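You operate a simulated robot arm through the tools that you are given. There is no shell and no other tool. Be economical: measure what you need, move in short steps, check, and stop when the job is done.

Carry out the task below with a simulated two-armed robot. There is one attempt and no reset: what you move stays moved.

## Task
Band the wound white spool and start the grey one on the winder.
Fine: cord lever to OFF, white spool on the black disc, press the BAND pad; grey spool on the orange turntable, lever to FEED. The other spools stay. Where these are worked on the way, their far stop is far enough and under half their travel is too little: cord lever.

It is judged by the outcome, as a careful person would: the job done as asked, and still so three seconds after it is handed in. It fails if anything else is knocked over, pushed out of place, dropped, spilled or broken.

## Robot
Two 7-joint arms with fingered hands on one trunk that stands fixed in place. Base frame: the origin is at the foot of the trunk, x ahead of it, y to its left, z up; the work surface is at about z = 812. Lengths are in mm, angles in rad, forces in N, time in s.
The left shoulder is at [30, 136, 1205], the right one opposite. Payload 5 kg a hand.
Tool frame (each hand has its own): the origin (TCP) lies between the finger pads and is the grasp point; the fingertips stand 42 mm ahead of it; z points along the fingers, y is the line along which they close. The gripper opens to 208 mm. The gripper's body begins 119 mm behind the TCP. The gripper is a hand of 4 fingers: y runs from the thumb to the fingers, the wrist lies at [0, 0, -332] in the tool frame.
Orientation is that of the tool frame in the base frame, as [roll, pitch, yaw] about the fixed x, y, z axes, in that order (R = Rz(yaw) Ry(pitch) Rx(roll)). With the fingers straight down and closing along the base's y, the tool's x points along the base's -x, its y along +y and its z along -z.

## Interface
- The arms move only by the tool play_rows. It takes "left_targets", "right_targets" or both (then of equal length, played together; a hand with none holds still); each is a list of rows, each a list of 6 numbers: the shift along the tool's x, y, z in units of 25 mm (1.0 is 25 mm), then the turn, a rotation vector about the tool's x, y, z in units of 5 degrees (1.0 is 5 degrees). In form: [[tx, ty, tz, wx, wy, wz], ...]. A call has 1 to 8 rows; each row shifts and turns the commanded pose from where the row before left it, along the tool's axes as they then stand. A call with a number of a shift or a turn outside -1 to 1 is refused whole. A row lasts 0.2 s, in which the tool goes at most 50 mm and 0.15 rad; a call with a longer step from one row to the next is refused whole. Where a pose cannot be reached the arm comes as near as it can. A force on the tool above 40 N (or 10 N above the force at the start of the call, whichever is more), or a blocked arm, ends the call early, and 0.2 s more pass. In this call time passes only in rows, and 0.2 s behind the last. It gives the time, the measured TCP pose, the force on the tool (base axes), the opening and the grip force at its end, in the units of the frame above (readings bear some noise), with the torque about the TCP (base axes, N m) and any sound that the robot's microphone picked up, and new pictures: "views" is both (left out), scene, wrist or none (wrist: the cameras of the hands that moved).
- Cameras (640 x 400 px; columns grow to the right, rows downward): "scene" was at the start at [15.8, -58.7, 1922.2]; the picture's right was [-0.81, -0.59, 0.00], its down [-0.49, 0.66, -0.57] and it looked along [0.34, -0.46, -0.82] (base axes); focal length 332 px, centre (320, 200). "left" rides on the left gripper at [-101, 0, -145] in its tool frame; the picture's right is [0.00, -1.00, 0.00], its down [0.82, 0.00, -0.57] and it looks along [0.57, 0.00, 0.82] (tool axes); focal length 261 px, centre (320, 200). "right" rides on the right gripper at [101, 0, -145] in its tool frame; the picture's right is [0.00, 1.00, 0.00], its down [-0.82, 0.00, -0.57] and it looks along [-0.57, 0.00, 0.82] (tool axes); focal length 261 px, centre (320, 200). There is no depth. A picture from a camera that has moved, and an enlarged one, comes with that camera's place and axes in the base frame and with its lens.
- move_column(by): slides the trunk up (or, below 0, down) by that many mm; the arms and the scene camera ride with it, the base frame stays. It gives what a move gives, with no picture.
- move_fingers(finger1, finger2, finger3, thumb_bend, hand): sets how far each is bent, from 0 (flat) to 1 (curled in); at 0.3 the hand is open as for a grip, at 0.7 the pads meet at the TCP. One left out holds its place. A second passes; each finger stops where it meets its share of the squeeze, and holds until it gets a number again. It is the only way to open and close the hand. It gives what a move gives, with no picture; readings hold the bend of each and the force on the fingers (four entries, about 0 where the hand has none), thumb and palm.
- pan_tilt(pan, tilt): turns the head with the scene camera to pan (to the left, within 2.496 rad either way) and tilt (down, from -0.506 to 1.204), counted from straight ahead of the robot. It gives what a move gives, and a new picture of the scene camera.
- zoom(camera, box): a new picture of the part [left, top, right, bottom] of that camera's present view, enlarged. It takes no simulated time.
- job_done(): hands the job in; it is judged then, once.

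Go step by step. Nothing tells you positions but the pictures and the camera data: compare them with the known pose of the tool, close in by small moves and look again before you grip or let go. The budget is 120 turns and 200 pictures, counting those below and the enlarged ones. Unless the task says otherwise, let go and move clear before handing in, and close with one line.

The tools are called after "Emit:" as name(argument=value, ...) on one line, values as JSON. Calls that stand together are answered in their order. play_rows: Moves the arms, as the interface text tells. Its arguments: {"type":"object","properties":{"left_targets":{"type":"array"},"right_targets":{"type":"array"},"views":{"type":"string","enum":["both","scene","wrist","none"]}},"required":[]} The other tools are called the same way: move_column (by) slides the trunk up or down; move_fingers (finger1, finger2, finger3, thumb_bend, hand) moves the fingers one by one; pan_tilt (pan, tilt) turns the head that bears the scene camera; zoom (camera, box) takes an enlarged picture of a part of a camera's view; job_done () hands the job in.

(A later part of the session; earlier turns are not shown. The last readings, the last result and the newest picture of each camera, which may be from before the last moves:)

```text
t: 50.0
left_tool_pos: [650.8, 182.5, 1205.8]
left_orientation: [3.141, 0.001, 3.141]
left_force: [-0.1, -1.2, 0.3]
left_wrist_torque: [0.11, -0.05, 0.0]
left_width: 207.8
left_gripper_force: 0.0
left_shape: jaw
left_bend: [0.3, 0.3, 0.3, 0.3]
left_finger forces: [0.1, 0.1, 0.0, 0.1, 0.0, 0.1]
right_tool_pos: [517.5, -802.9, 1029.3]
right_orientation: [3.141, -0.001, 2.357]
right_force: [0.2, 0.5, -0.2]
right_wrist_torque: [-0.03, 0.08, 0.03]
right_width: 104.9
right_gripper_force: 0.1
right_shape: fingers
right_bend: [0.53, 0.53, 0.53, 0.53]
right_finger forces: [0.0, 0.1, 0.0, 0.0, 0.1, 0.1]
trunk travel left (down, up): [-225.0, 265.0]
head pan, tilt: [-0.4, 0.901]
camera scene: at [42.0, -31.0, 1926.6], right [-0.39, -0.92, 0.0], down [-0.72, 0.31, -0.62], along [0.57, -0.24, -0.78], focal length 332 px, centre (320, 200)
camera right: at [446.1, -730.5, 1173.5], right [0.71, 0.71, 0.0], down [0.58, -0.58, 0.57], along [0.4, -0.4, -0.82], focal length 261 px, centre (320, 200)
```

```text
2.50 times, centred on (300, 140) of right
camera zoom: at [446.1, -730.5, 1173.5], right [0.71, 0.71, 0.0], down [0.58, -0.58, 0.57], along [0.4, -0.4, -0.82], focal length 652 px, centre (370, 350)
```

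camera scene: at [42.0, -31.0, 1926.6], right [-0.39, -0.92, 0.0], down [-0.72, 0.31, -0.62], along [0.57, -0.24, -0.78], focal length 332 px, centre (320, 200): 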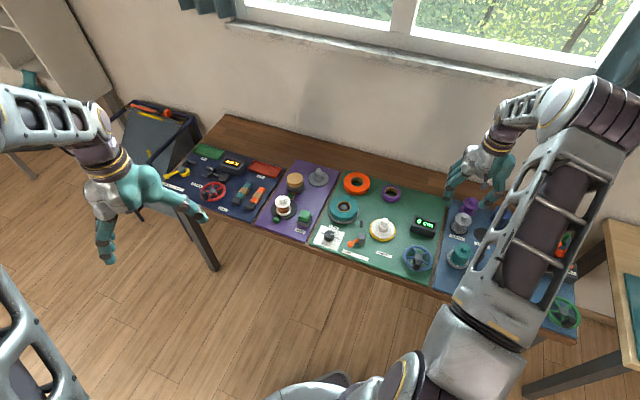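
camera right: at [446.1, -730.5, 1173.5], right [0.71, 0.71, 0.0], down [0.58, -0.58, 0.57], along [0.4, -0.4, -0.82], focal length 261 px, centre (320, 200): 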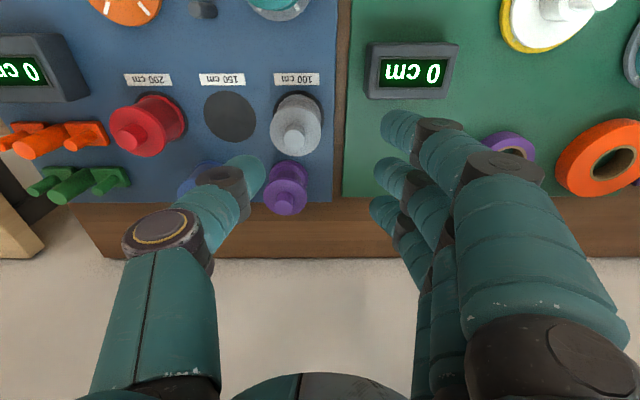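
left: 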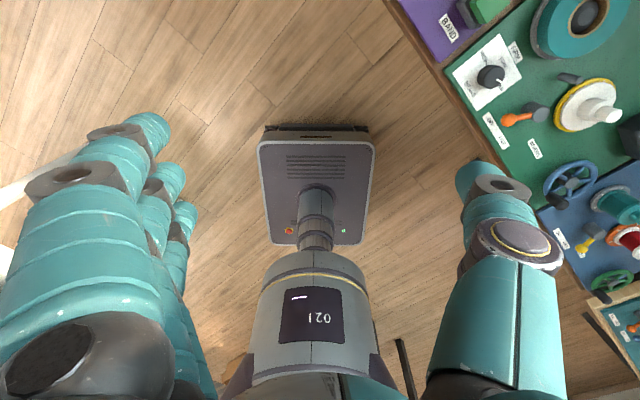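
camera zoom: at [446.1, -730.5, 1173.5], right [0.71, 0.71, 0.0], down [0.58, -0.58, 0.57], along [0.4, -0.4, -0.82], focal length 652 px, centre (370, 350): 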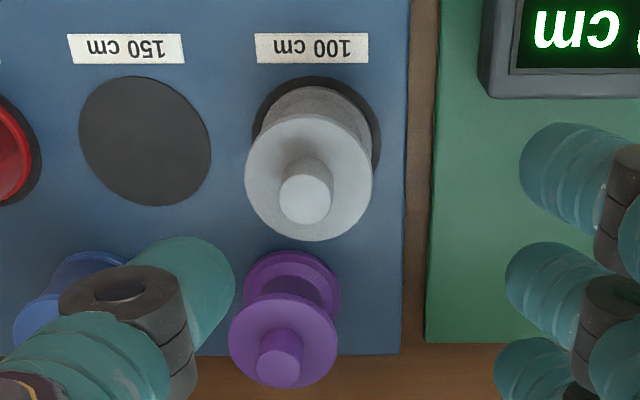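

Grey spool (Ø≈60, flange top ≈870) lies at tool offset about (−12, −29). Move over it and descend partway.

Emit:
play_rows(right_targets=[[-0.23, -0.58, 0, 0, 0, 0], [-0.23, -0.58, 0, 0, 0, 0], [0, 0, 0.8, 0, 0, 0], [0, 0, 0.8, 0, 0, 0], [0, 0, 0.8, 0, 0, 0], [0, 0, 0.8, 0, 0, 0]], views="wrist")

Emit:
zoom(camera="right", box=[200, 60, 440, 240])

```text
t: 51.4
left_tool_pos: [651.4, 182.7, 1206.6]
left_orientation: [-3.141, 0.0, -3.141]
left_force: [-0.3, -0.3, -0.1]
left_wrist_torque: [0.09, 0.02, 0.02]
left_width: 207.8
left_gripper_force: 0.0
left_shape: jaw
left_bend: [0.3, 0.3, 0.3, 0.3]
left_finger forces: [0.0, 0.0, 0.1, 0.0, 0.1, 0.1]
right_tool_pos: [505.2, -832.2, 948.3]
right_orientation: [3.14, -0.001, 2.356]
right_force: [0.5, -0.1, 0.7]
right_wrist_torque: [0.07, 0.02, 0.0]
right_width: 104.8
right_gripper_force: 0.0
right_shape: fingers
right_bend: [0.53, 0.53, 0.53, 0.53]
right_finger forces: [0.0, 0.0, 0.1, 0.1, 0.0, 0.0]
trunk travel left (down, up): [-225.0, 265.0]
head pan, tilt: [-0.4, 0.901]
camera right: at [432.6, -760.2, 1093.0], right [0.71, 0.7, 0.0], down [0.58, -0.58, 0.57], along [0.4, -0.41, -0.82], focal length 261 px, centre (320, 200)
```

right: 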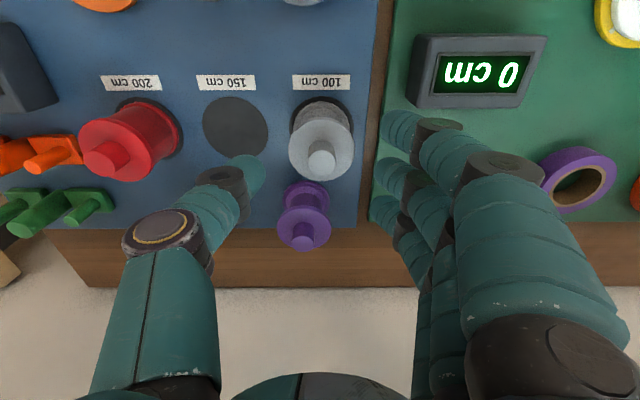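

```text
2.22 times, centred on (320, 150) of right
camera zoom: at [432.6, -760.2, 1093.0], right [0.71, 0.7, 0.0], down [0.58, -0.58, 0.57], along [0.4, -0.41, -0.82], focal length 579 px, centre (320, 311)
```

zoom: 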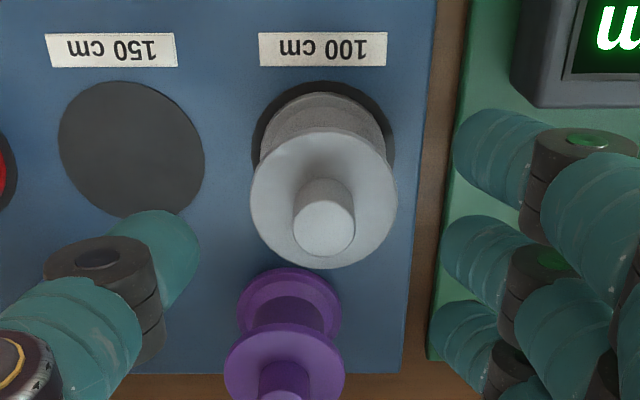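

Centred. To keep the front finger off the green panel's display, I'll narrow the hand slightly and turn 10°, then descend.

Emit:
move_fingers(hand="right", finger1=0.56, finger2=0.56, finger3=0.56, thumb_bend=0.56)

Emit:
play_rows(right_targets=[[0.08, 0.05, 0, 0, 0, 1], [0, 0, 0.5, 0, 0, 1], [0, 0, 0.7, 0, 0, 0], [0, 0, 0.6, 0, 0, 0]], views="wrist")

Emit:
zoom(camera="right", box=[200, 60, 460, 260])

```text
t: 52.4
left_tool_pos: [650.7, 183.3, 1206.4]
left_orientation: [3.141, 0.0, -3.142]
left_force: [-0.6, -0.2, -0.4]
left_wrist_torque: [-0.01, 0.0, 0.03]
left_width: 207.5
left_gripper_force: 0.1
left_shape: jaw
left_bend: [0.3, 0.3, 0.3, 0.3]
left_finger forces: [0.0, 0.0, 0.0, 0.1, 0.1, 0.0]
right_tool_pos: [503.8, -830.7, 948.5]
right_orientation: [3.141, -0.001, 2.359]
right_force: [1.1, 0.3, -1.3]
right_wrist_torque: [0.0, -0.01, 0.02]
right_width: 91.4
right_gripper_force: 0.0
right_shape: fingers
right_bend: [0.56, 0.56, 0.56, 0.56]
right_finger forces: [0.0, 0.0, 0.0, 0.1, 0.1, 0.0]
trunk travel left (down, up): [-225.0, 265.0]
head pan, tilt: [-0.4, 0.901]
```

```text
t: 53.4
left_tool_pos: [651.4, 182.6, 1206.9]
left_orientation: [3.141, 0.0, 3.141]
left_force: [-0.1, -0.3, 0.6]
left_wrist_torque: [0.03, 0.05, 0.02]
left_width: 207.7
left_gripper_force: 0.0
left_shape: jaw
left_bend: [0.3, 0.3, 0.3, 0.3]
left_finger forces: [0.0, 0.0, 0.1, 0.1, 0.0, 0.0]
right_tool_pos: [503.8, -827.8, 904.5]
right_orientation: [3.142, 0.0, 2.18]
right_force: [0.0, 0.6, 0.2]
right_wrist_torque: [0.02, 0.04, 0.01]
right_width: 91.4
right_gripper_force: 0.1
right_shape: fingers
right_bend: [0.56, 0.56, 0.56, 0.56]
right_finger forces: [0.0, 0.0, 0.0, 0.1, 0.0, 0.0]
trunk travel left (down, up): [-225.0, 265.0]
head pan, tilt: [-0.4, 0.901]
camera right: at [445.7, -745.5, 1048.2], right [0.82, 0.57, 0.0], down [0.47, -0.67, 0.57], along [0.33, -0.47, -0.82], focal length 261 px, centre (320, 200)
```

right: 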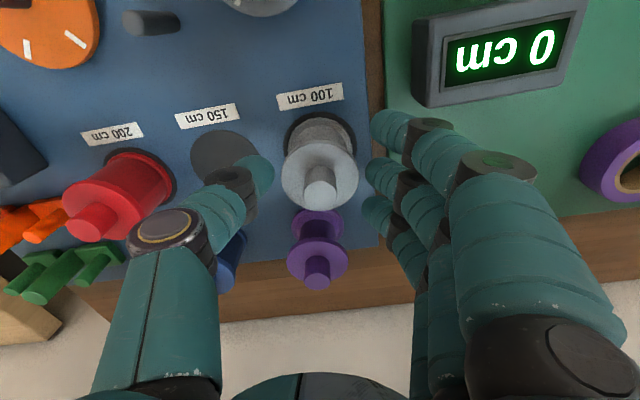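

```text
2.00 times, centred on (330, 160) of right
camera zoom: at [445.7, -745.5, 1048.2], right [0.82, 0.57, 0.0], down [0.47, -0.67, 0.57], along [0.33, -0.47, -0.82], focal length 521 px, centre (300, 280)
```

zoom: 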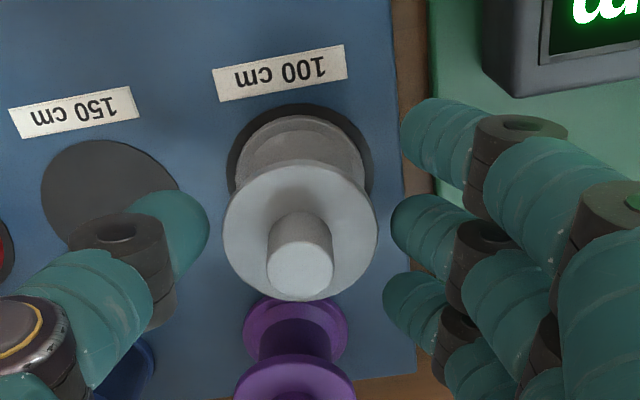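

Well centred, display clear. Descend to grasp height.

Emit:
play_rows(right_targets=[[0, 0, 0.5, 0, 0, 0], [0, 0, 0.5, 0, 0, 0], [0, 0, 0.5, 0, 0, 0]], views="none")

Emit:
move_fingers(hand="right", finger2=0.64, thumb_bend=0.64)

Emit:
zoom(camera="right", box=[200, 80, 440, 280])

```text
t: 54.2
left_tool_pos: [652.8, 184.5, 1206.9]
left_orientation: [3.14, 0.001, 3.141]
left_force: [-0.1, 0.0, -0.5]
left_wrist_torque: [0.02, 0.04, -0.03]
left_width: 208.0
left_gripper_force: 0.0
left_shape: jaw
left_bend: [0.3, 0.3, 0.3, 0.3]
left_finger forces: [0.1, 0.0, 0.0, 0.0, 0.0, 0.0]
right_tool_pos: [504.0, -828.8, 866.5]
right_orientation: [3.14, 0.001, 2.181]
right_force: [0.2, 0.0, -0.2]
right_wrist_torque: [0.04, 0.03, -0.02]
right_width: 91.3
right_gripper_force: 0.0
right_shape: fingers
right_bend: [0.56, 0.56, 0.56, 0.56]
right_finger forces: [0.0, 0.0, 0.0, 0.1, 0.0, 0.1]
trunk travel left (down, up): [-225.0, 265.0]
head pan, tilt: [-0.4, 0.901]
```

```text
t: 55.2
left_tool_pos: [651.5, 182.7, 1207.0]
left_orientation: [-3.14, -0.001, 3.14]
left_force: [0.0, 0.1, -0.1]
left_wrist_torque: [0.01, -0.02, 0.03]
left_width: 207.9
left_gripper_force: 0.0
left_shape: jaw
left_bend: [0.3, 0.3, 0.3, 0.3]
left_finger forces: [0.0, 0.0, 0.0, 0.0, 0.1, 0.0]
right_tool_pos: [503.1, -828.2, 866.3]
right_orientation: [3.141, -0.001, 2.183]
right_force: [0.0, 0.1, 0.6]
right_wrist_torque: [-0.01, -0.06, 0.02]
right_width: 73.4
right_gripper_force: 1.9
right_shape: fingers
right_bend: [0.56, 0.63, 0.56, 0.64]
right_finger forces: [0.0, 1.8, 0.1, 0.0, 2.0, 0.0]
trunk travel left (down, up): [-225.0, 265.0]
head pan, tilt: [-0.4, 0.901]
```

```text
2.00 times, centred on (320, 180) of right
camera zoom: at [445.5, -746.0, 1011.4], right [0.82, 0.57, 0.0], down [0.47, -0.67, 0.57], along [0.33, -0.47, -0.82], focal length 521 px, centre (320, 240)
```

zoom: 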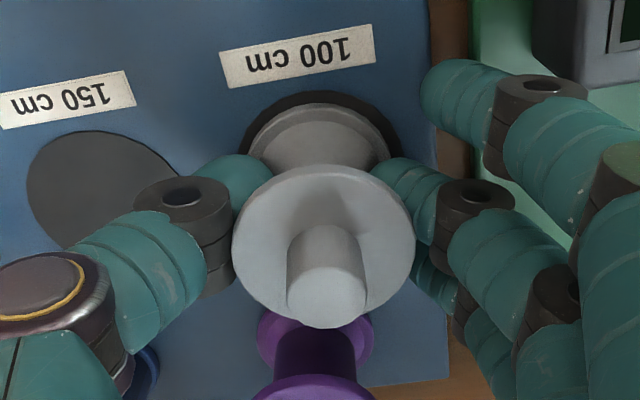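

Light, balanced contact. Firm up with the finger and lift slowly.

Emit:
move_fingers(hand="right", finger2=0.7, thumb_bend=0.65)

Emit:
play_rows(right_targets=[[0, 0, -0.3, 0, 0, 0], [0, 0, -0.4, 0, 0, 0], [0, 0, -0.5, 0, 0, 0], [0, 0, -0.5, 0, 0, 0]], views="wrist")

```text
t: 56.2
left_tool_pos: [651.0, 182.4, 1205.8]
left_orientation: [3.141, -0.001, -3.141]
left_force: [0.0, 0.3, 0.4]
left_wrist_torque: [-0.04, 0.02, 0.04]
left_width: 207.7
left_gripper_force: 0.1
left_shape: jaw
left_bend: [0.3, 0.3, 0.3, 0.3]
left_finger forces: [0.1, 0.1, 0.0, 0.0, 0.1, 0.0]
right_tool_pos: [503.6, -829.1, 866.8]
right_orientation: [-3.141, 0.001, 2.181]
right_force: [1.0, -0.5, 2.0]
right_wrist_torque: [0.04, -0.06, -0.01]
right_width: 72.6
right_gripper_force: 7.2
right_shape: fingers
right_bend: [0.56, 0.63, 0.56, 0.64]
right_finger forces: [0.0, 6.3, 0.0, 0.1, 6.9, 0.0]
trunk travel left (down, up): [-225.0, 265.0]
head pan, tilt: [-0.4, 0.901]
```

```text
t: 57.2
left_tool_pos: [651.7, 183.7, 1206.6]
left_orientation: [3.141, 0.0, -3.141]
left_force: [-0.6, 0.6, 0.5]
left_wrist_torque: [-0.01, -0.04, -0.02]
left_width: 207.7
left_gripper_force: 0.0
left_shape: jaw
left_bend: [0.3, 0.3, 0.3, 0.3]
left_finger forces: [0.0, 0.0, 0.0, 0.0, 0.0, 0.0]
right_tool_pos: [503.8, -827.9, 910.1]
right_orientation: [-3.141, -0.001, 2.181]
right_force: [-0.2, 1.3, -0.2]
right_wrist_torque: [-0.09, -0.04, 0.0]
right_width: 72.3
right_gripper_force: 5.3
right_shape: fingers
right_bend: [0.56, 0.64, 0.56, 0.65]
right_finger forces: [0.1, 4.6, 0.0, 0.1, 5.9, 0.1]
trunk travel left (down, up): [-225.0, 265.0]
head pan, tilt: [-0.4, 0.901]
camera right: at [445.4, -745.9, 1054.1], right [0.82, 0.57, 0.0], down [0.47, -0.67, 0.57], along [0.33, -0.47, -0.82], focal length 261 px, centre (320, 200)
```

right: 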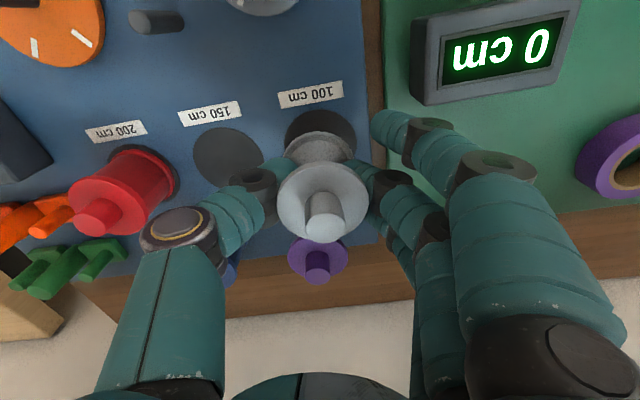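

Grey spool lifted cleanly. Raise and carry it above the orange turntable at about (269,-848).

Emit:
play_rows(right_targets=[[0, 0, -0.9, 0, 0, 0], [0, 0, -0.9, 0, 0, 0], [0, 0, -0.9, 0, 0, 0], [0, 0, -0.9, 0, 0, 0], [0.522, -0.904, 0, 0, 0, 0], [0.522, -0.904, 0, 0, 0, 0], [0.522, -0.904, 0, 0, 0, 0]], views="none")

Emit:
play_rows(right_targets=[[0.522, -0.904, 0, 0, 0, 0], [0.522, -0.904, 0, 0, 0, 0], [0.522, -0.904, 0, 0, 0, 0], [0.522, -0.904, 0, 0, 0, 0], [0.522, -0.904, 0, 0, 0, 0], [0.522, -0.904, 0, 0, 0, 0], [0, 0, 0, 0, 0, -1], [0, 0, 0, 0, 0, -1]], views="both")

Emit:
zoom(camera="right", box=[200, 60, 440, 260])

```text
t: 58.8
left_tool_pos: [650.5, 184.5, 1208.1]
left_orientation: [3.14, 0.002, 3.142]
left_force: [-1.2, 0.0, 0.8]
left_wrist_torque: [0.02, -0.11, 0.03]
left_width: 207.7
left_gripper_force: 0.0
left_shape: jaw
left_bend: [0.3, 0.3, 0.3, 0.3]
left_finger forces: [0.0, 0.1, 0.0, 0.1, 0.0, 0.0]
right_tool_pos: [424.7, -834.4, 998.8]
right_orientation: [3.14, 0.001, 2.185]
right_force: [-0.5, 0.4, 0.7]
right_wrist_torque: [-0.04, 0.04, 0.01]
right_width: 71.9
right_gripper_force: 5.4
right_shape: fingers
right_bend: [0.56, 0.64, 0.56, 0.65]
right_finger forces: [0.0, 4.7, 0.1, 0.0, 5.9, 0.1]
trunk travel left (down, up): [-225.0, 265.0]
head pan, tilt: [-0.4, 0.901]
```

```text
t: 60.6
left_tool_pos: [651.4, 184.0, 1206.8]
left_orientation: [3.141, 0.0, -3.141]
left_force: [-1.3, -0.5, -0.4]
left_wrist_torque: [0.04, -0.05, -0.02]
left_width: 207.9
left_gripper_force: 0.0
left_shape: jaw
left_bend: [0.3, 0.3, 0.3, 0.3]
left_finger forces: [0.0, 0.0, 0.0, 0.0, 0.1, 0.1]
right_tool_pos: [268.1, -847.8, 998.9]
right_orientation: [3.141, -0.001, 2.358]
right_force: [-0.1, -0.4, -0.7]
right_wrist_torque: [0.01, -0.06, 0.0]
right_width: 71.8
right_gripper_force: 5.2
right_shape: fingers
right_bend: [0.56, 0.65, 0.56, 0.65]
right_finger forces: [0.0, 4.6, 0.0, 0.1, 6.0, 0.1]
trunk travel left (down, up): [-225.0, 265.0]
head pan, tilt: [-0.4, 0.901]
camera scene: at [41.6, -30.2, 1926.6], right [-0.39, -0.92, 0.0], down [-0.72, 0.31, -0.62], along [0.57, -0.24, -0.78], focal length 332 px, centre (320, 200)
camera right: at [197.1, -777.1, 1143.1], right [0.71, 0.7, 0.0], down [0.58, -0.58, 0.57], along [0.4, -0.41, -0.82], focal length 261 px, centre (320, 200)
```

scene: 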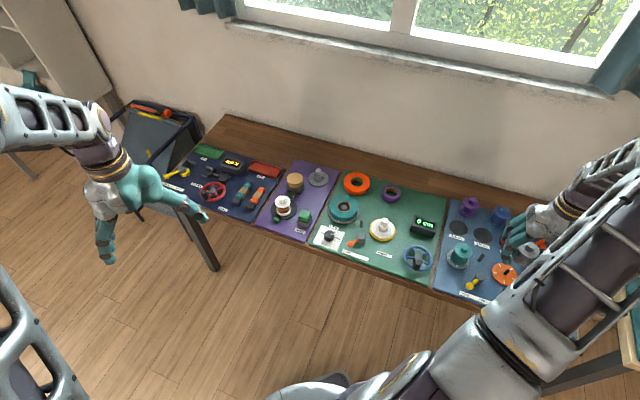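
right: 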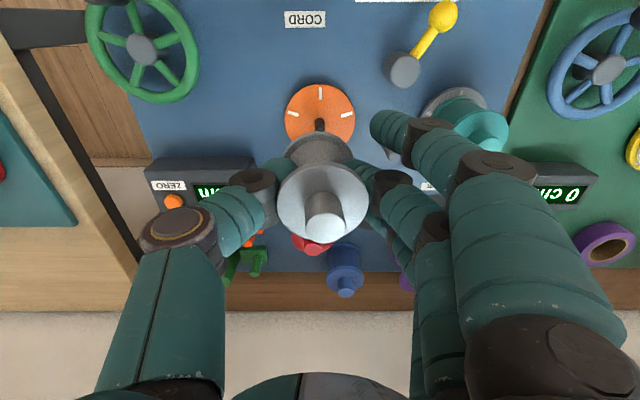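

```text
2.00 times, centred on (320, 160) of right
camera zoom: at [197.1, -777.1, 1143.1], right [0.71, 0.7, 0.0], down [0.58, -0.58, 0.57], along [0.4, -0.41, -0.82], focal length 521 px, centre (320, 280)
```

zoom: 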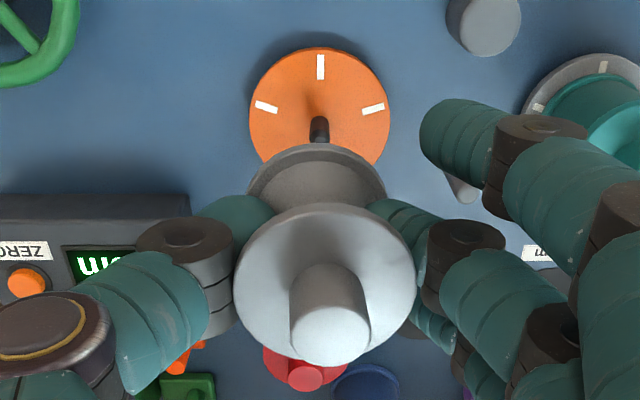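

The turntable has a centre pin, so I need accuracy. Zoom closer to measure pin and spool base.

Emit:
zoom(camera="right", box=[270, 70, 370, 150])

Emit:
zoom(camera="right", box=[260, 120, 380, 260])

Emit:
zoom(camera="scene", box=[460, 220, 560, 300])

```text
5.00 times, centred on (320, 110) of right
camera zoom: at [197.1, -777.1, 1143.1], right [0.71, 0.7, 0.0], down [0.58, -0.58, 0.57], along [0.4, -0.41, -0.82], focal length 1303 px, centre (320, 650)
```

zoom: 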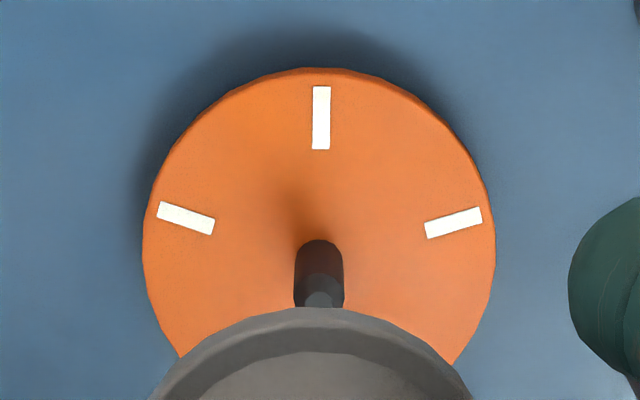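

```text
2.86 times, centred on (320, 190) of right
camera zoom: at [197.1, -777.1, 1143.1], right [0.71, 0.7, 0.0], down [0.58, -0.58, 0.57], along [0.4, -0.41, -0.82], focal length 745 px, centre (320, 229)
```

zoom: 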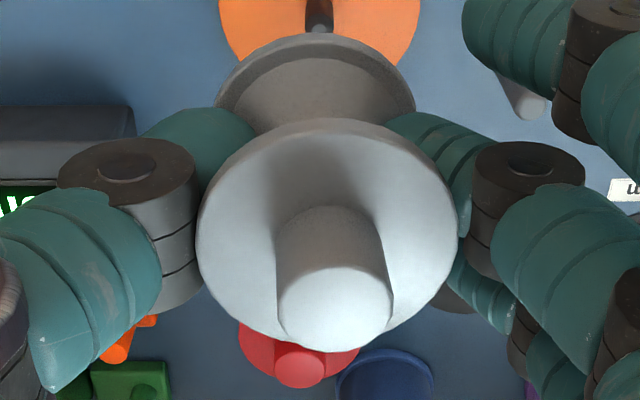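

```text
5.00 times, centred on (510, 260) of scene
camera zoom: at [41.6, -30.2, 1926.6], right [-0.39, -0.92, 0.0], down [-0.72, 0.31, -0.62], along [0.57, -0.24, -0.78], focal length 1660 px, centre (-630, -100)
```

zoom: 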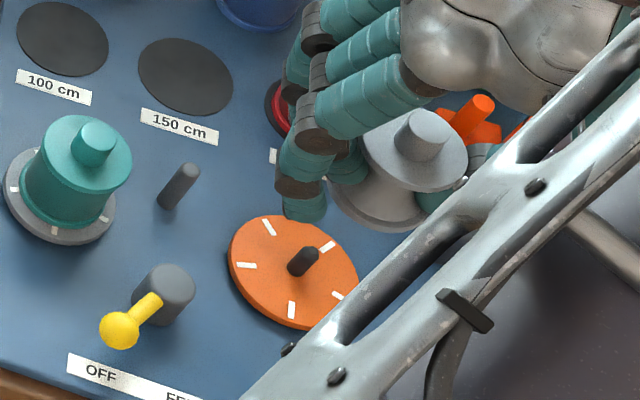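

Pin (Ø≈12) base is at tool offset about (−5.5, 0); the spool base is at about (−2, −1) and leans about 3° both ways. I'll level it, shift and lower partway.

Emit:
play_rows(right_targets=[[-0.21, -0.06, 0, -0.58, 0.6, 0], [-0.047, -0.041, 0.8, 0, 0, 0], [-0.047, -0.041, 0.8, 0, 0, 0]], views="wrist")

Emit:
zoom(camera="right", box=[260, 90, 380, 170])

Emit:
zoom(camera="right", box=[260, 120, 380, 260])

```text
t: 61.4
left_tool_pos: [652.7, 182.9, 1207.2]
left_orientation: [3.141, -0.001, -3.14]
left_force: [0.2, -0.8, -0.4]
left_wrist_torque: [0.12, 0.0, -0.02]
left_width: 207.8
left_gripper_force: 0.2
left_shape: jaw
left_bend: [0.3, 0.3, 0.3, 0.3]
left_finger forces: [0.0, 0.0, 0.1, 0.1, 0.0, 0.1]
right_tool_pos: [272.6, -854.3, 958.0]
right_orientation: [3.091, -0.051, 2.358]
right_force: [-0.6, -1.1, -0.2]
right_wrist_torque: [0.08, -0.01, 0.0]
right_width: 72.3
right_gripper_force: 5.4
right_shape: fingers
right_bend: [0.56, 0.65, 0.56, 0.65]
right_finger forces: [0.0, 4.6, 0.1, 0.0, 5.9, 0.0]
trunk travel left (down, up): [-225.0, 265.0]
head pan, tilt: [-0.4, 0.901]
camera right: at [201.5, -793.5, 1106.9], right [0.71, 0.7, 0.05], down [0.58, -0.62, 0.53], along [0.4, -0.34, -0.85], focal length 261 px, centre (320, 200)
```

right: 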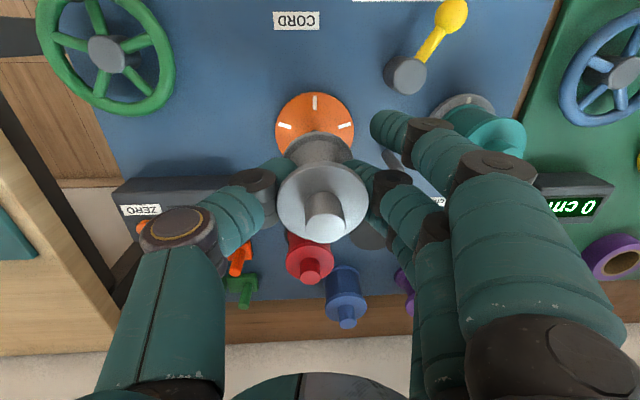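

```text
5.00 times, centred on (320, 130) of right
camera zoom: at [201.5, -793.5, 1106.9], right [0.71, 0.7, 0.05], down [0.58, -0.62, 0.53], along [0.4, -0.34, -0.85], focal length 1303 px, centre (320, 550)
```

zoom: 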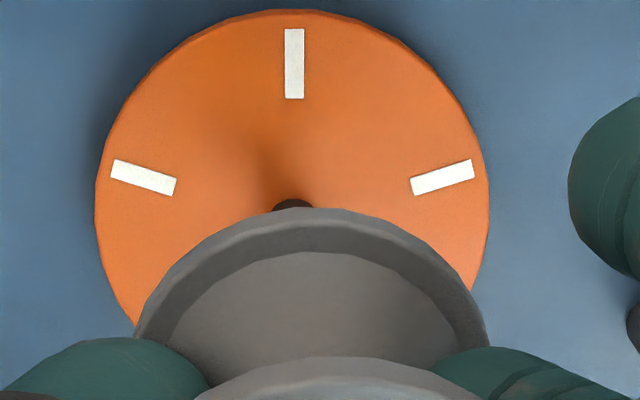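

```text
2.86 times, centred on (320, 190) of right
camera zoom: at [201.5, -793.5, 1106.9], right [0.71, 0.7, 0.05], down [0.58, -0.62, 0.53], along [0.4, -0.34, -0.85], focal length 745 px, centre (320, 229)
```

zoom: 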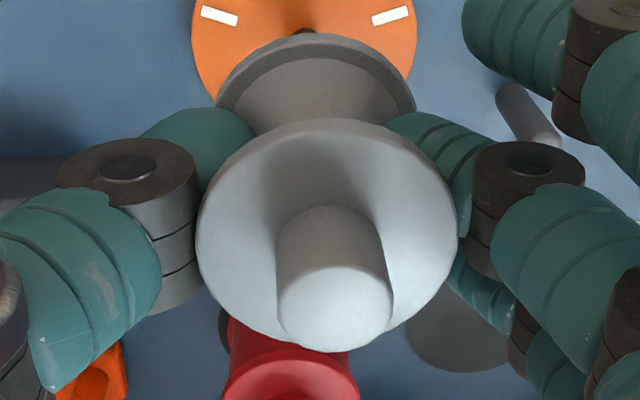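

Levelled; computed spool base (273.1,−852.8) agrees with the pin at (272.7,−852.9). Lower vertically to just above the pin.

Emit:
play_rows(right_targets=[[-0.041, -0.04, 0.8, 0, 0, 0], [-0.041, -0.04, 0.8, 0, 0, 0]], views="wrist")

Emit:
zoom(camera="right", box=[250, 90, 390, 190])

Emit:
zoom(camera="scene", box=[460, 220, 560, 300])

```text
t: 62.0
left_tool_pos: [651.5, 183.0, 1207.2]
left_orientation: [3.141, 0.0, 3.141]
left_force: [0.2, -0.5, 0.5]
left_wrist_torque: [0.03, 0.01, 0.02]
left_width: 207.7
left_gripper_force: 0.0
left_shape: jaw
left_bend: [0.3, 0.3, 0.3, 0.3]
left_finger forces: [0.0, 0.0, 0.0, 0.0, 0.0, 0.1]
right_tool_pos: [272.1, -854.2, 918.6]
right_orientation: [3.09, -0.054, 2.359]
right_force: [0.7, -1.0, 0.3]
right_wrist_torque: [0.09, -0.02, 0.01]
right_width: 72.3
right_gripper_force: 5.5
right_shape: fingers
right_bend: [0.56, 0.65, 0.56, 0.65]
right_finger forces: [0.1, 4.5, 0.1, 0.0, 5.9, 0.0]
trunk travel left (down, up): [-225.0, 265.0]
head pan, tilt: [-0.4, 0.901]
camera right: at [201.2, -793.5, 1067.6], right [0.71, 0.7, 0.05], down [0.58, -0.62, 0.53], along [0.4, -0.34, -0.85], focal length 261 px, centre (320, 200)
```

right: 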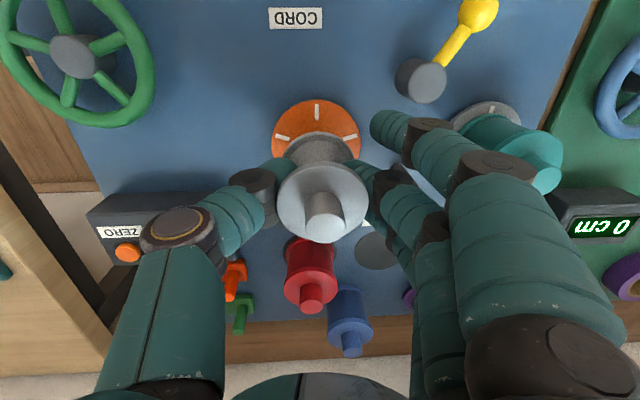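

```text
4.00 times, centred on (320, 140) of right
camera zoom: at [201.2, -793.5, 1067.6], right [0.71, 0.7, 0.05], down [0.58, -0.62, 0.53], along [0.4, -0.34, -0.85], focal length 1043 px, centre (320, 440)
```

zoom: 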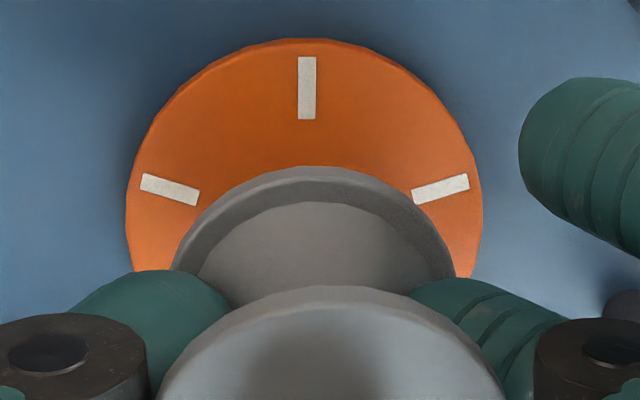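

```text
5.00 times, centred on (510, 260) of scene
camera zoom: at [42.5, -30.7, 1926.6], right [-0.39, -0.92, 0.0], down [-0.72, 0.31, -0.62], along [0.57, -0.24, -0.78], focal length 1660 px, centre (-630, -100)
```

zoom: 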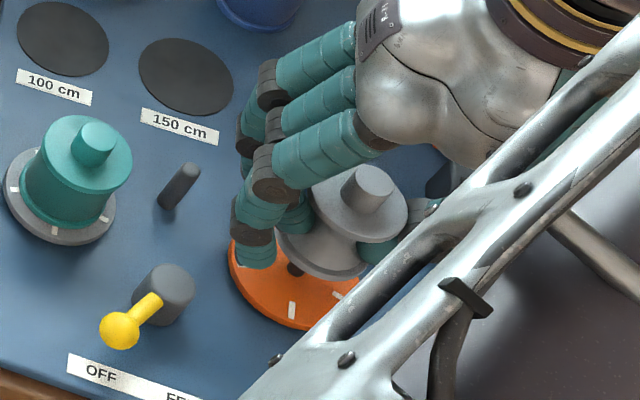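

Alignment confirmed within about 1 mm. Lower onto the pin.

Emit:
play_rows(right_targets=[[-0.026, -0.025, 0.5, 0, 0, 0], [-0.026, -0.025, 0.5, 0, 0, 0], [-0.02, -0.02, 0.4, 0, 0, 0]], views="wrist")

```text
t: 62.8
left_tool_pos: [652.5, 182.7, 1208.0]
left_orientation: [3.141, -0.002, 3.14]
left_force: [0.6, 0.3, -0.4]
left_wrist_torque: [0.06, 0.0, 0.04]
left_width: 207.8
left_gripper_force: 0.1
left_shape: jaw
left_bend: [0.3, 0.3, 0.3, 0.3]
left_finger forces: [0.0, 0.1, 0.0, 0.0, 0.0, 0.1]
right_tool_pos: [272.9, -852.9, 883.3]
right_orientation: [3.09, -0.052, 2.358]
right_force: [0.3, -0.8, -0.6]
right_wrist_torque: [0.03, 0.05, 0.01]
right_width: 72.0
right_gripper_force: 5.2
right_shape: fingers
right_bend: [0.56, 0.65, 0.56, 0.65]
right_finger forces: [0.0, 4.5, 0.0, 0.1, 6.0, 0.0]
trunk travel left (down, up): [-225.0, 265.0]
head pan, tilt: [-0.4, 0.901]
camera right: at [201.3, -793.2, 1032.1], right [0.71, 0.7, 0.05], down [0.58, -0.62, 0.53], along [0.4, -0.34, -0.85], focal length 261 px, centre (320, 200)
```

right: 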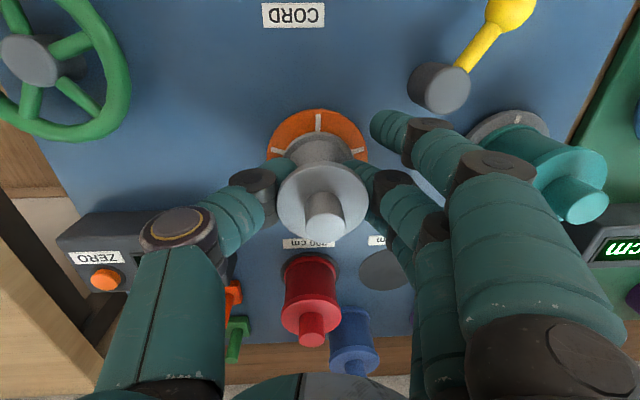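

The pin has entered without resistance. Lower the last millimetres until seated.

Emit:
play_rows(right_targets=[[-0.008, -0.008, 0.16, 0, 0, 0], [-0.008, -0.008, 0.16, 0, 0, 0]], views="none")

```text
t: 63.4
left_tool_pos: [650.7, 184.2, 1208.6]
left_orientation: [-3.141, 0.001, 3.139]
left_force: [1.0, -0.3, 0.0]
left_wrist_torque: [-0.02, -0.01, 0.0]
left_width: 207.8
left_gripper_force: 0.0
left_shape: jaw
left_bend: [0.3, 0.3, 0.3, 0.3]
left_finger forces: [0.0, 0.0, 0.0, 0.0, 0.1, 0.1]
right_tool_pos: [272.8, -852.6, 878.6]
right_orientation: [3.093, -0.049, 2.357]
right_force: [-4.2, 4.3, 18.8]
right_wrist_torque: [0.21, 0.08, 0.01]
right_width: 71.8
right_gripper_force: 12.6
right_shape: fingers
right_bend: [0.56, 0.65, 0.56, 0.65]
right_finger forces: [0.0, 13.0, 0.2, 0.1, 13.1, 0.0]
trunk travel left (down, up): [-225.0, 265.0]
head pan, tilt: [-0.4, 0.901]
```

Emit:
zoom(camera="right", box=[250, 90, 390, 250])

Emit:
zoom(camera="scene", box=[460, 220, 560, 300])

```text
2.50 times, centred on (320, 170) of right
camera zoom: at [200.4, -792.1, 1027.2], right [0.71, 0.7, 0.05], down [0.58, -0.62, 0.53], along [0.4, -0.35, -0.85], focal length 652 px, centre (320, 275)
```

zoom: 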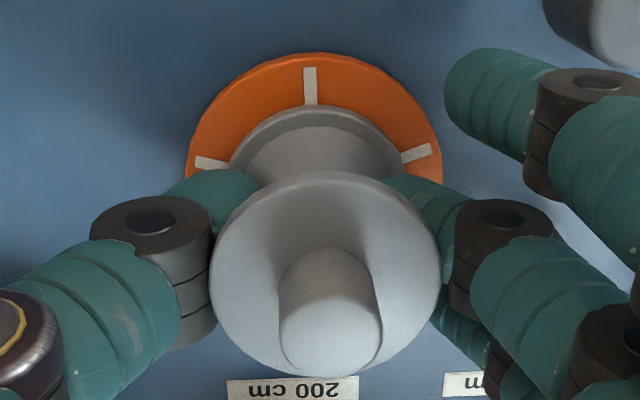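

```text
5.00 times, centred on (510, 260) of scene
camera zoom: at [41.5, -27.4, 1926.9], right [-0.39, -0.92, 0.0], down [-0.72, 0.3, -0.62], along [0.57, -0.24, -0.78], focal length 1660 px, centre (-630, -100)
```

zoom: 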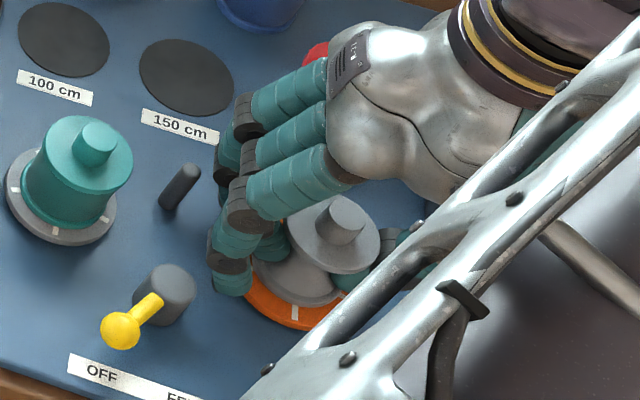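

Looks seated and concentric. Release.

Emit:
move_fingers(hand="right", finger1=0.54, finger2=0.54, finger3=0.54, thumb_bend=0.54)

Emit:
zoom(camera="right", box=[230, 90, 410, 250])

```text
t: 64.4
left_tool_pos: [651.2, 184.0, 1205.8]
left_orientation: [3.141, 0.0, -3.141]
left_force: [-0.5, -0.5, -0.2]
left_wrist_torque: [-0.03, 0.02, 0.01]
left_width: 207.8
left_gripper_force: 0.1
left_shape: jaw
left_bend: [0.3, 0.3, 0.3, 0.3]
left_finger forces: [0.0, 0.1, 0.0, 0.0, 0.0, 0.1]
right_tool_pos: [272.9, -854.2, 876.5]
right_orientation: [3.09, -0.052, 2.359]
right_force: [-0.2, 0.5, -1.3]
right_wrist_torque: [-0.01, -0.02, 0.01]
right_width: 99.7
right_gripper_force: 0.1
right_shape: fingers
right_bend: [0.54, 0.54, 0.54, 0.54]
right_finger forces: [0.0, 0.0, 0.0, 0.0, 0.0, 0.1]
trunk travel left (down, up): [-225.0, 265.0]
head pan, tilt: [-0.4, 0.901]
```

```text
2.50 times, centred on (320, 170) of right
camera zoom: at [200.9, -792.7, 1025.1], right [0.71, 0.7, 0.05], down [0.58, -0.62, 0.53], along [0.4, -0.34, -0.85], focal length 652 px, centre (320, 275)
```

zoom: 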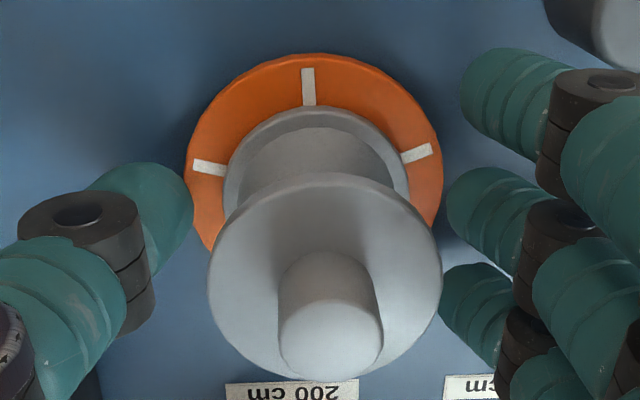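

Released. Lift vertically clear, then level the hand.

Emit:
play_rows(right_targets=[[0.026, 0.025, -0.5, 0, 0, 0], [0.041, 0.04, -0.8, 0, 0, 0], [0.041, 0.04, -0.8, 0, 0, 0], [0.041, 0.04, -0.8, 0, 0, 0], [0.041, 0.04, -0.8, 0, 0, 0], [0, 0, -0.8, 0.58, -0.6, 0], [0, 0, -0.8, 0, 0, 0]], views="both")

Emit:
zoom(camera="right", box=[230, 60, 410, 200])

Emit:
zoom(camera="scene", box=[430, 190, 560, 310])

```text
t: 66.0
left_tool_pos: [651.0, 183.0, 1206.5]
left_orientation: [-3.14, 0.0, 3.14]
left_force: [0.5, -0.7, 0.5]
left_wrist_torque: [0.01, -0.02, -0.03]
left_width: 207.9
left_gripper_force: 0.0
left_shape: jaw
left_bend: [0.3, 0.3, 0.3, 0.3]
left_finger forces: [0.0, 0.0, 0.1, 0.0, 0.0, 0.0]
right_tool_pos: [272.7, -855.7, 1009.8]
right_orientation: [-3.142, 0.0, 2.356]
right_force: [-0.6, -0.3, -0.7]
right_wrist_torque: [0.0, -0.04, 0.01]
right_width: 99.4
right_gripper_force: 0.0
right_shape: fingers
right_bend: [0.54, 0.54, 0.54, 0.54]
right_finger forces: [0.0, 0.0, 0.0, 0.0, 0.1, 0.0]
trunk travel left (down, up): [-225.0, 265.0]
head pan, tilt: [-0.4, 0.901]
camera scene: at [42.0, -30.4, 1926.6], right [-0.39, -0.92, 0.0], down [-0.72, 0.31, -0.62], along [0.57, -0.24, -0.78], focal length 332 px, centre (320, 200)
camera right: at [200.3, -784.3, 1153.6], right [0.71, 0.7, 0.0], down [0.58, -0.58, 0.57], along [0.4, -0.41, -0.82], focal length 261 px, centre (320, 200)
```

scene: 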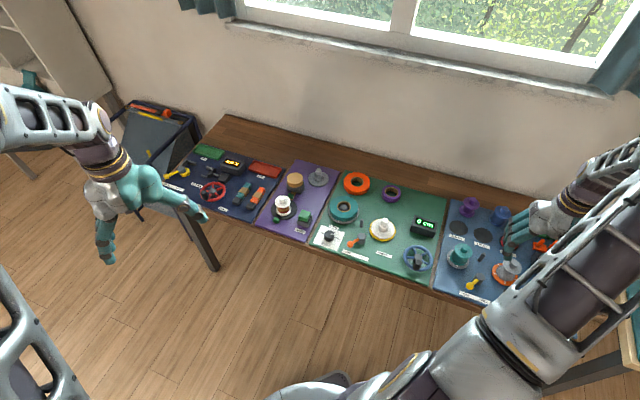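
right: 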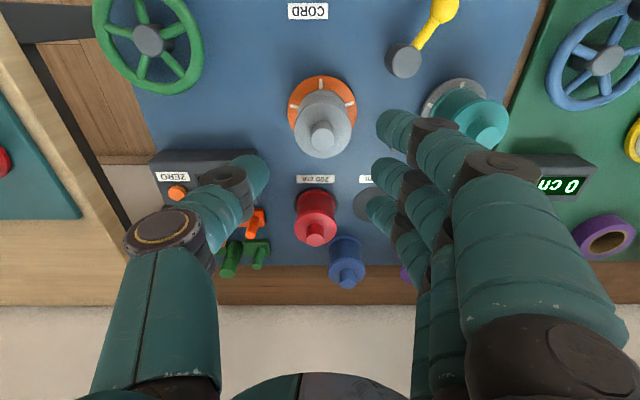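

```text
2.86 times, centred on (320, 130) of right
camera zoom: at [200.3, -784.3, 1153.6], right [0.71, 0.7, 0.0], down [0.58, -0.58, 0.57], along [0.4, -0.41, -0.82], focal length 745 px, centre (320, 400)
```

zoom: 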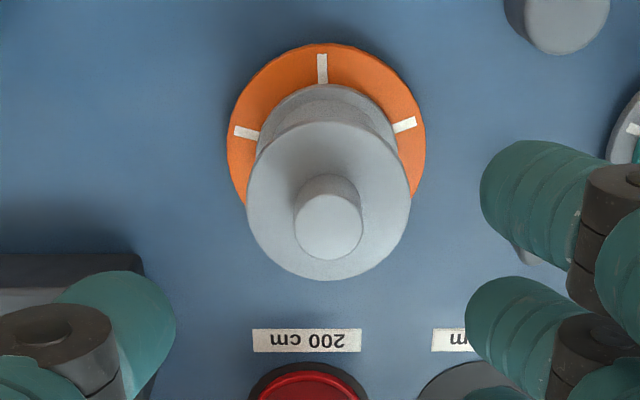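

```text
3.33 times, centred on (495, 250) of scene
camera zoom: at [42.0, -30.4, 1926.6], right [-0.39, -0.92, 0.0], down [-0.72, 0.31, -0.62], along [0.57, -0.24, -0.78], focal length 1107 px, centre (-263, 33)
```

zoom: 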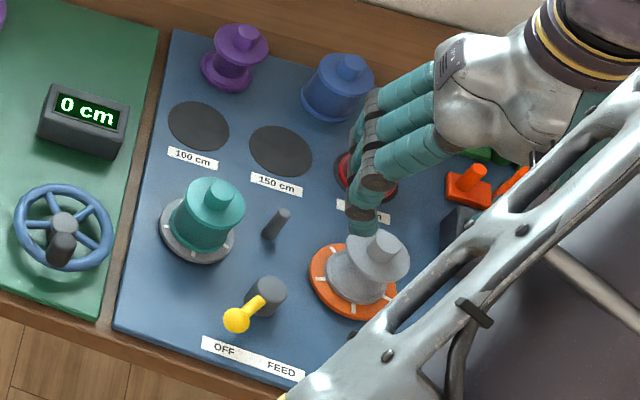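

Grey spool is seated on the pin with its rim at the same height as the white one had. Now go to the lever: place the back finger on the OFF side of the knob at (281,−692) and push it to FEED.

Emit:
play_rows(right_targets=[[0.9, 0.625, 0, 0, 0, 0], [0.9, 0.625, 0, 0, 0, 0], [0.9, 0.625, 0, 0, 0, 0], [0.9, 0.625, 0, 0, 0, 0], [0.9, 0.625, 0, 0, 0, 0], [0.9, 0.625, 0, 0, 0, 0], [0, 0, 0.9, 0, 0, 0], [0, 0, 0.9, 0, 0, 0]], views="wrist")

```text
t: 67.8
left_tool_pos: [651.5, 183.1, 1206.8]
left_orientation: [-3.14, 0.0, -3.141]
left_force: [-0.2, -0.3, -0.5]
left_wrist_torque: [0.02, 0.0, 0.0]
left_width: 207.7
left_gripper_force: 0.1
left_shape: jaw
left_bend: [0.3, 0.3, 0.3, 0.3]
left_finger forces: [0.0, 0.0, 0.1, 0.0, 0.0, 0.0]
right_tool_pos: [243.6, -692.5, 963.7]
right_orientation: [-3.141, 0.0, 2.357]
right_force: [0.5, 0.1, 1.1]
right_wrist_torque: [0.0, -0.02, 0.0]
right_width: 99.6
right_gripper_force: 0.0
right_shape: fingers
right_bend: [0.54, 0.54, 0.54, 0.54]
right_finger forces: [0.0, 0.0, 0.0, 0.0, 0.1, 0.0]
trunk travel left (down, up): [-225.0, 265.0]
head pan, tilt: [-0.4, 0.901]
camera right: at [171.9, -621.8, 1107.5], right [0.71, 0.7, 0.0], down [0.58, -0.58, 0.57], along [0.4, -0.41, -0.82], focal length 261 px, centre (320, 200)
```

right: 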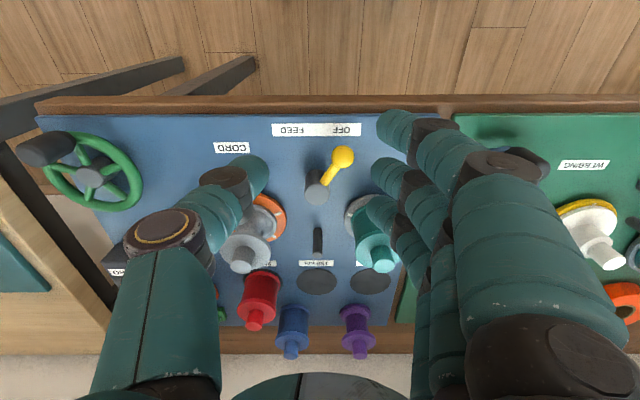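

Knob sits at tool (−26,+26), just inside the back finger. Descend.

Emit:
play_rows(right_targets=[[0, 0, 0.9, 0, 0, 0], [0, 0, 0.9, 0, 0, 0], [0, 0, 0.9, 0, 0, 0], [0, 0, 0.85, 0, 0, 0]], views="wrist")

```text
t: 68.8
left_tool_pos: [652.2, 182.4, 1205.5]
left_orientation: [-3.141, -0.001, 3.142]
left_force: [0.0, -0.3, 0.3]
left_wrist_torque: [0.05, -0.01, 0.01]
left_width: 207.8
left_gripper_force: 0.0
left_shape: jaw
left_bend: [0.3, 0.3, 0.3, 0.3]
left_finger forces: [0.0, 0.0, 0.1, 0.0, 0.0, 0.1]
right_tool_pos: [242.2, -694.8, 874.0]
right_orientation: [3.141, -0.001, 2.354]
right_force: [0.7, -0.5, -0.2]
right_wrist_torque: [0.03, 0.03, 0.04]
right_width: 99.7
right_gripper_force: 0.0
right_shape: fingers
right_bend: [0.54, 0.54, 0.54, 0.54]
right_finger forces: [0.1, 0.0, 0.2, 0.0, 0.0, 0.0]
trunk travel left (down, up): [-225.0, 265.0]
head pan, tilt: [-0.4, 0.901]
camera right: at [170.9, -622.9, 1018.4], right [0.71, 0.7, 0.0], down [0.58, -0.58, 0.57], along [0.4, -0.41, -0.82], focal length 261 px, centre (320, 200)
```

right: 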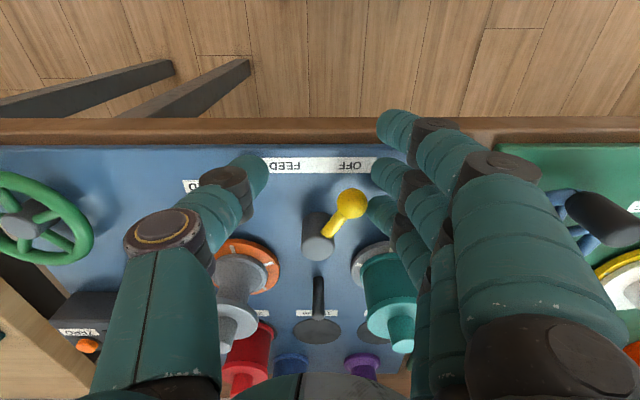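

Back finger is level with the knob and clears the post. Push toward FEED (−y).

Emit:
play_rows(right_targets=[[0, -0.6, 0, 0, 0, 0], [0, -0.6, 0, 0, 0, 0], [0, -0.6, 0, 0, 0, 0], [0, -0.5, 0, 0, 0, 0]], views="wrist")

```text
t: 69.8
left_tool_pos: [651.7, 183.7, 1206.9]
left_orientation: [-3.14, 0.0, 3.141]
left_force: [-0.1, -0.8, 0.5]
left_wrist_torque: [0.03, -0.02, 0.01]
left_width: 207.8
left_gripper_force: 0.1
left_shape: jaw
left_bend: [0.3, 0.3, 0.3, 0.3]
left_finger forces: [0.0, 0.0, 0.0, 0.0, 0.0, 0.1]
right_tool_pos: [201.3, -734.3, 874.2]
right_orientation: [-3.141, 0.0, 2.356]
right_force: [0.2, 1.1, -0.4]
right_wrist_torque: [0.01, 0.02, 0.05]
right_width: 99.6
right_gripper_force: 0.5
right_shape: fingers
right_bend: [0.54, 0.54, 0.53, 0.54]
right_finger forces: [0.0, 0.0, 0.5, 0.1, 0.0, 0.0]
trunk travel left (down, up): [-225.0, 265.0]
head pan, tilt: [-0.4, 0.901]
camera right: at [130.2, -663.7, 1019.0], right [0.71, 0.7, 0.0], down [0.58, -0.58, 0.57], along [0.4, -0.41, -0.82], focal length 261 px, centre (320, 200)
```

right: 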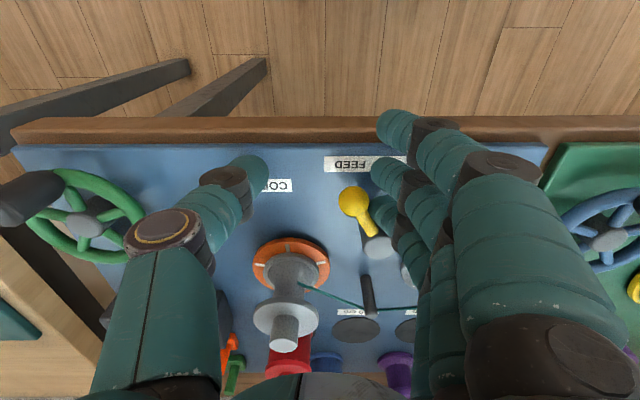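

A teal cord now runs to the grey spool: feeding has started. Push a few millimetres more to the stop.

Emit:
play_rows(right_targets=[[0, -0.2, 0, 0, 0, 0], [0, -0.2, 0, 0, 0, 0]], views="none")

```text
t: 70.4
left_tool_pos: [652.0, 184.1, 1207.0]
left_orientation: [3.141, 0.001, -3.141]
left_force: [-1.2, 0.4, -0.8]
left_wrist_torque: [0.0, 0.03, -0.01]
left_width: 207.7
left_gripper_force: 0.1
left_shape: jaw
left_bend: [0.3, 0.3, 0.3, 0.3]
left_finger forces: [0.0, 0.1, 0.1, 0.0, 0.0, 0.1]
right_tool_pos: [196.2, -739.6, 875.2]
right_orientation: [3.141, -0.001, 2.358]
right_force: [3.7, 2.9, 0.3]
right_wrist_torque: [0.12, -0.11, 0.18]
right_width: 99.6
right_gripper_force: 1.7
right_shape: fingers
right_bend: [0.54, 0.54, 0.52, 0.54]
right_finger forces: [0.0, 0.1, 3.2, 0.0, 0.1, 0.0]
trunk travel left (down, up): [-225.0, 265.0]
head pan, tilt: [-0.4, 0.901]
```

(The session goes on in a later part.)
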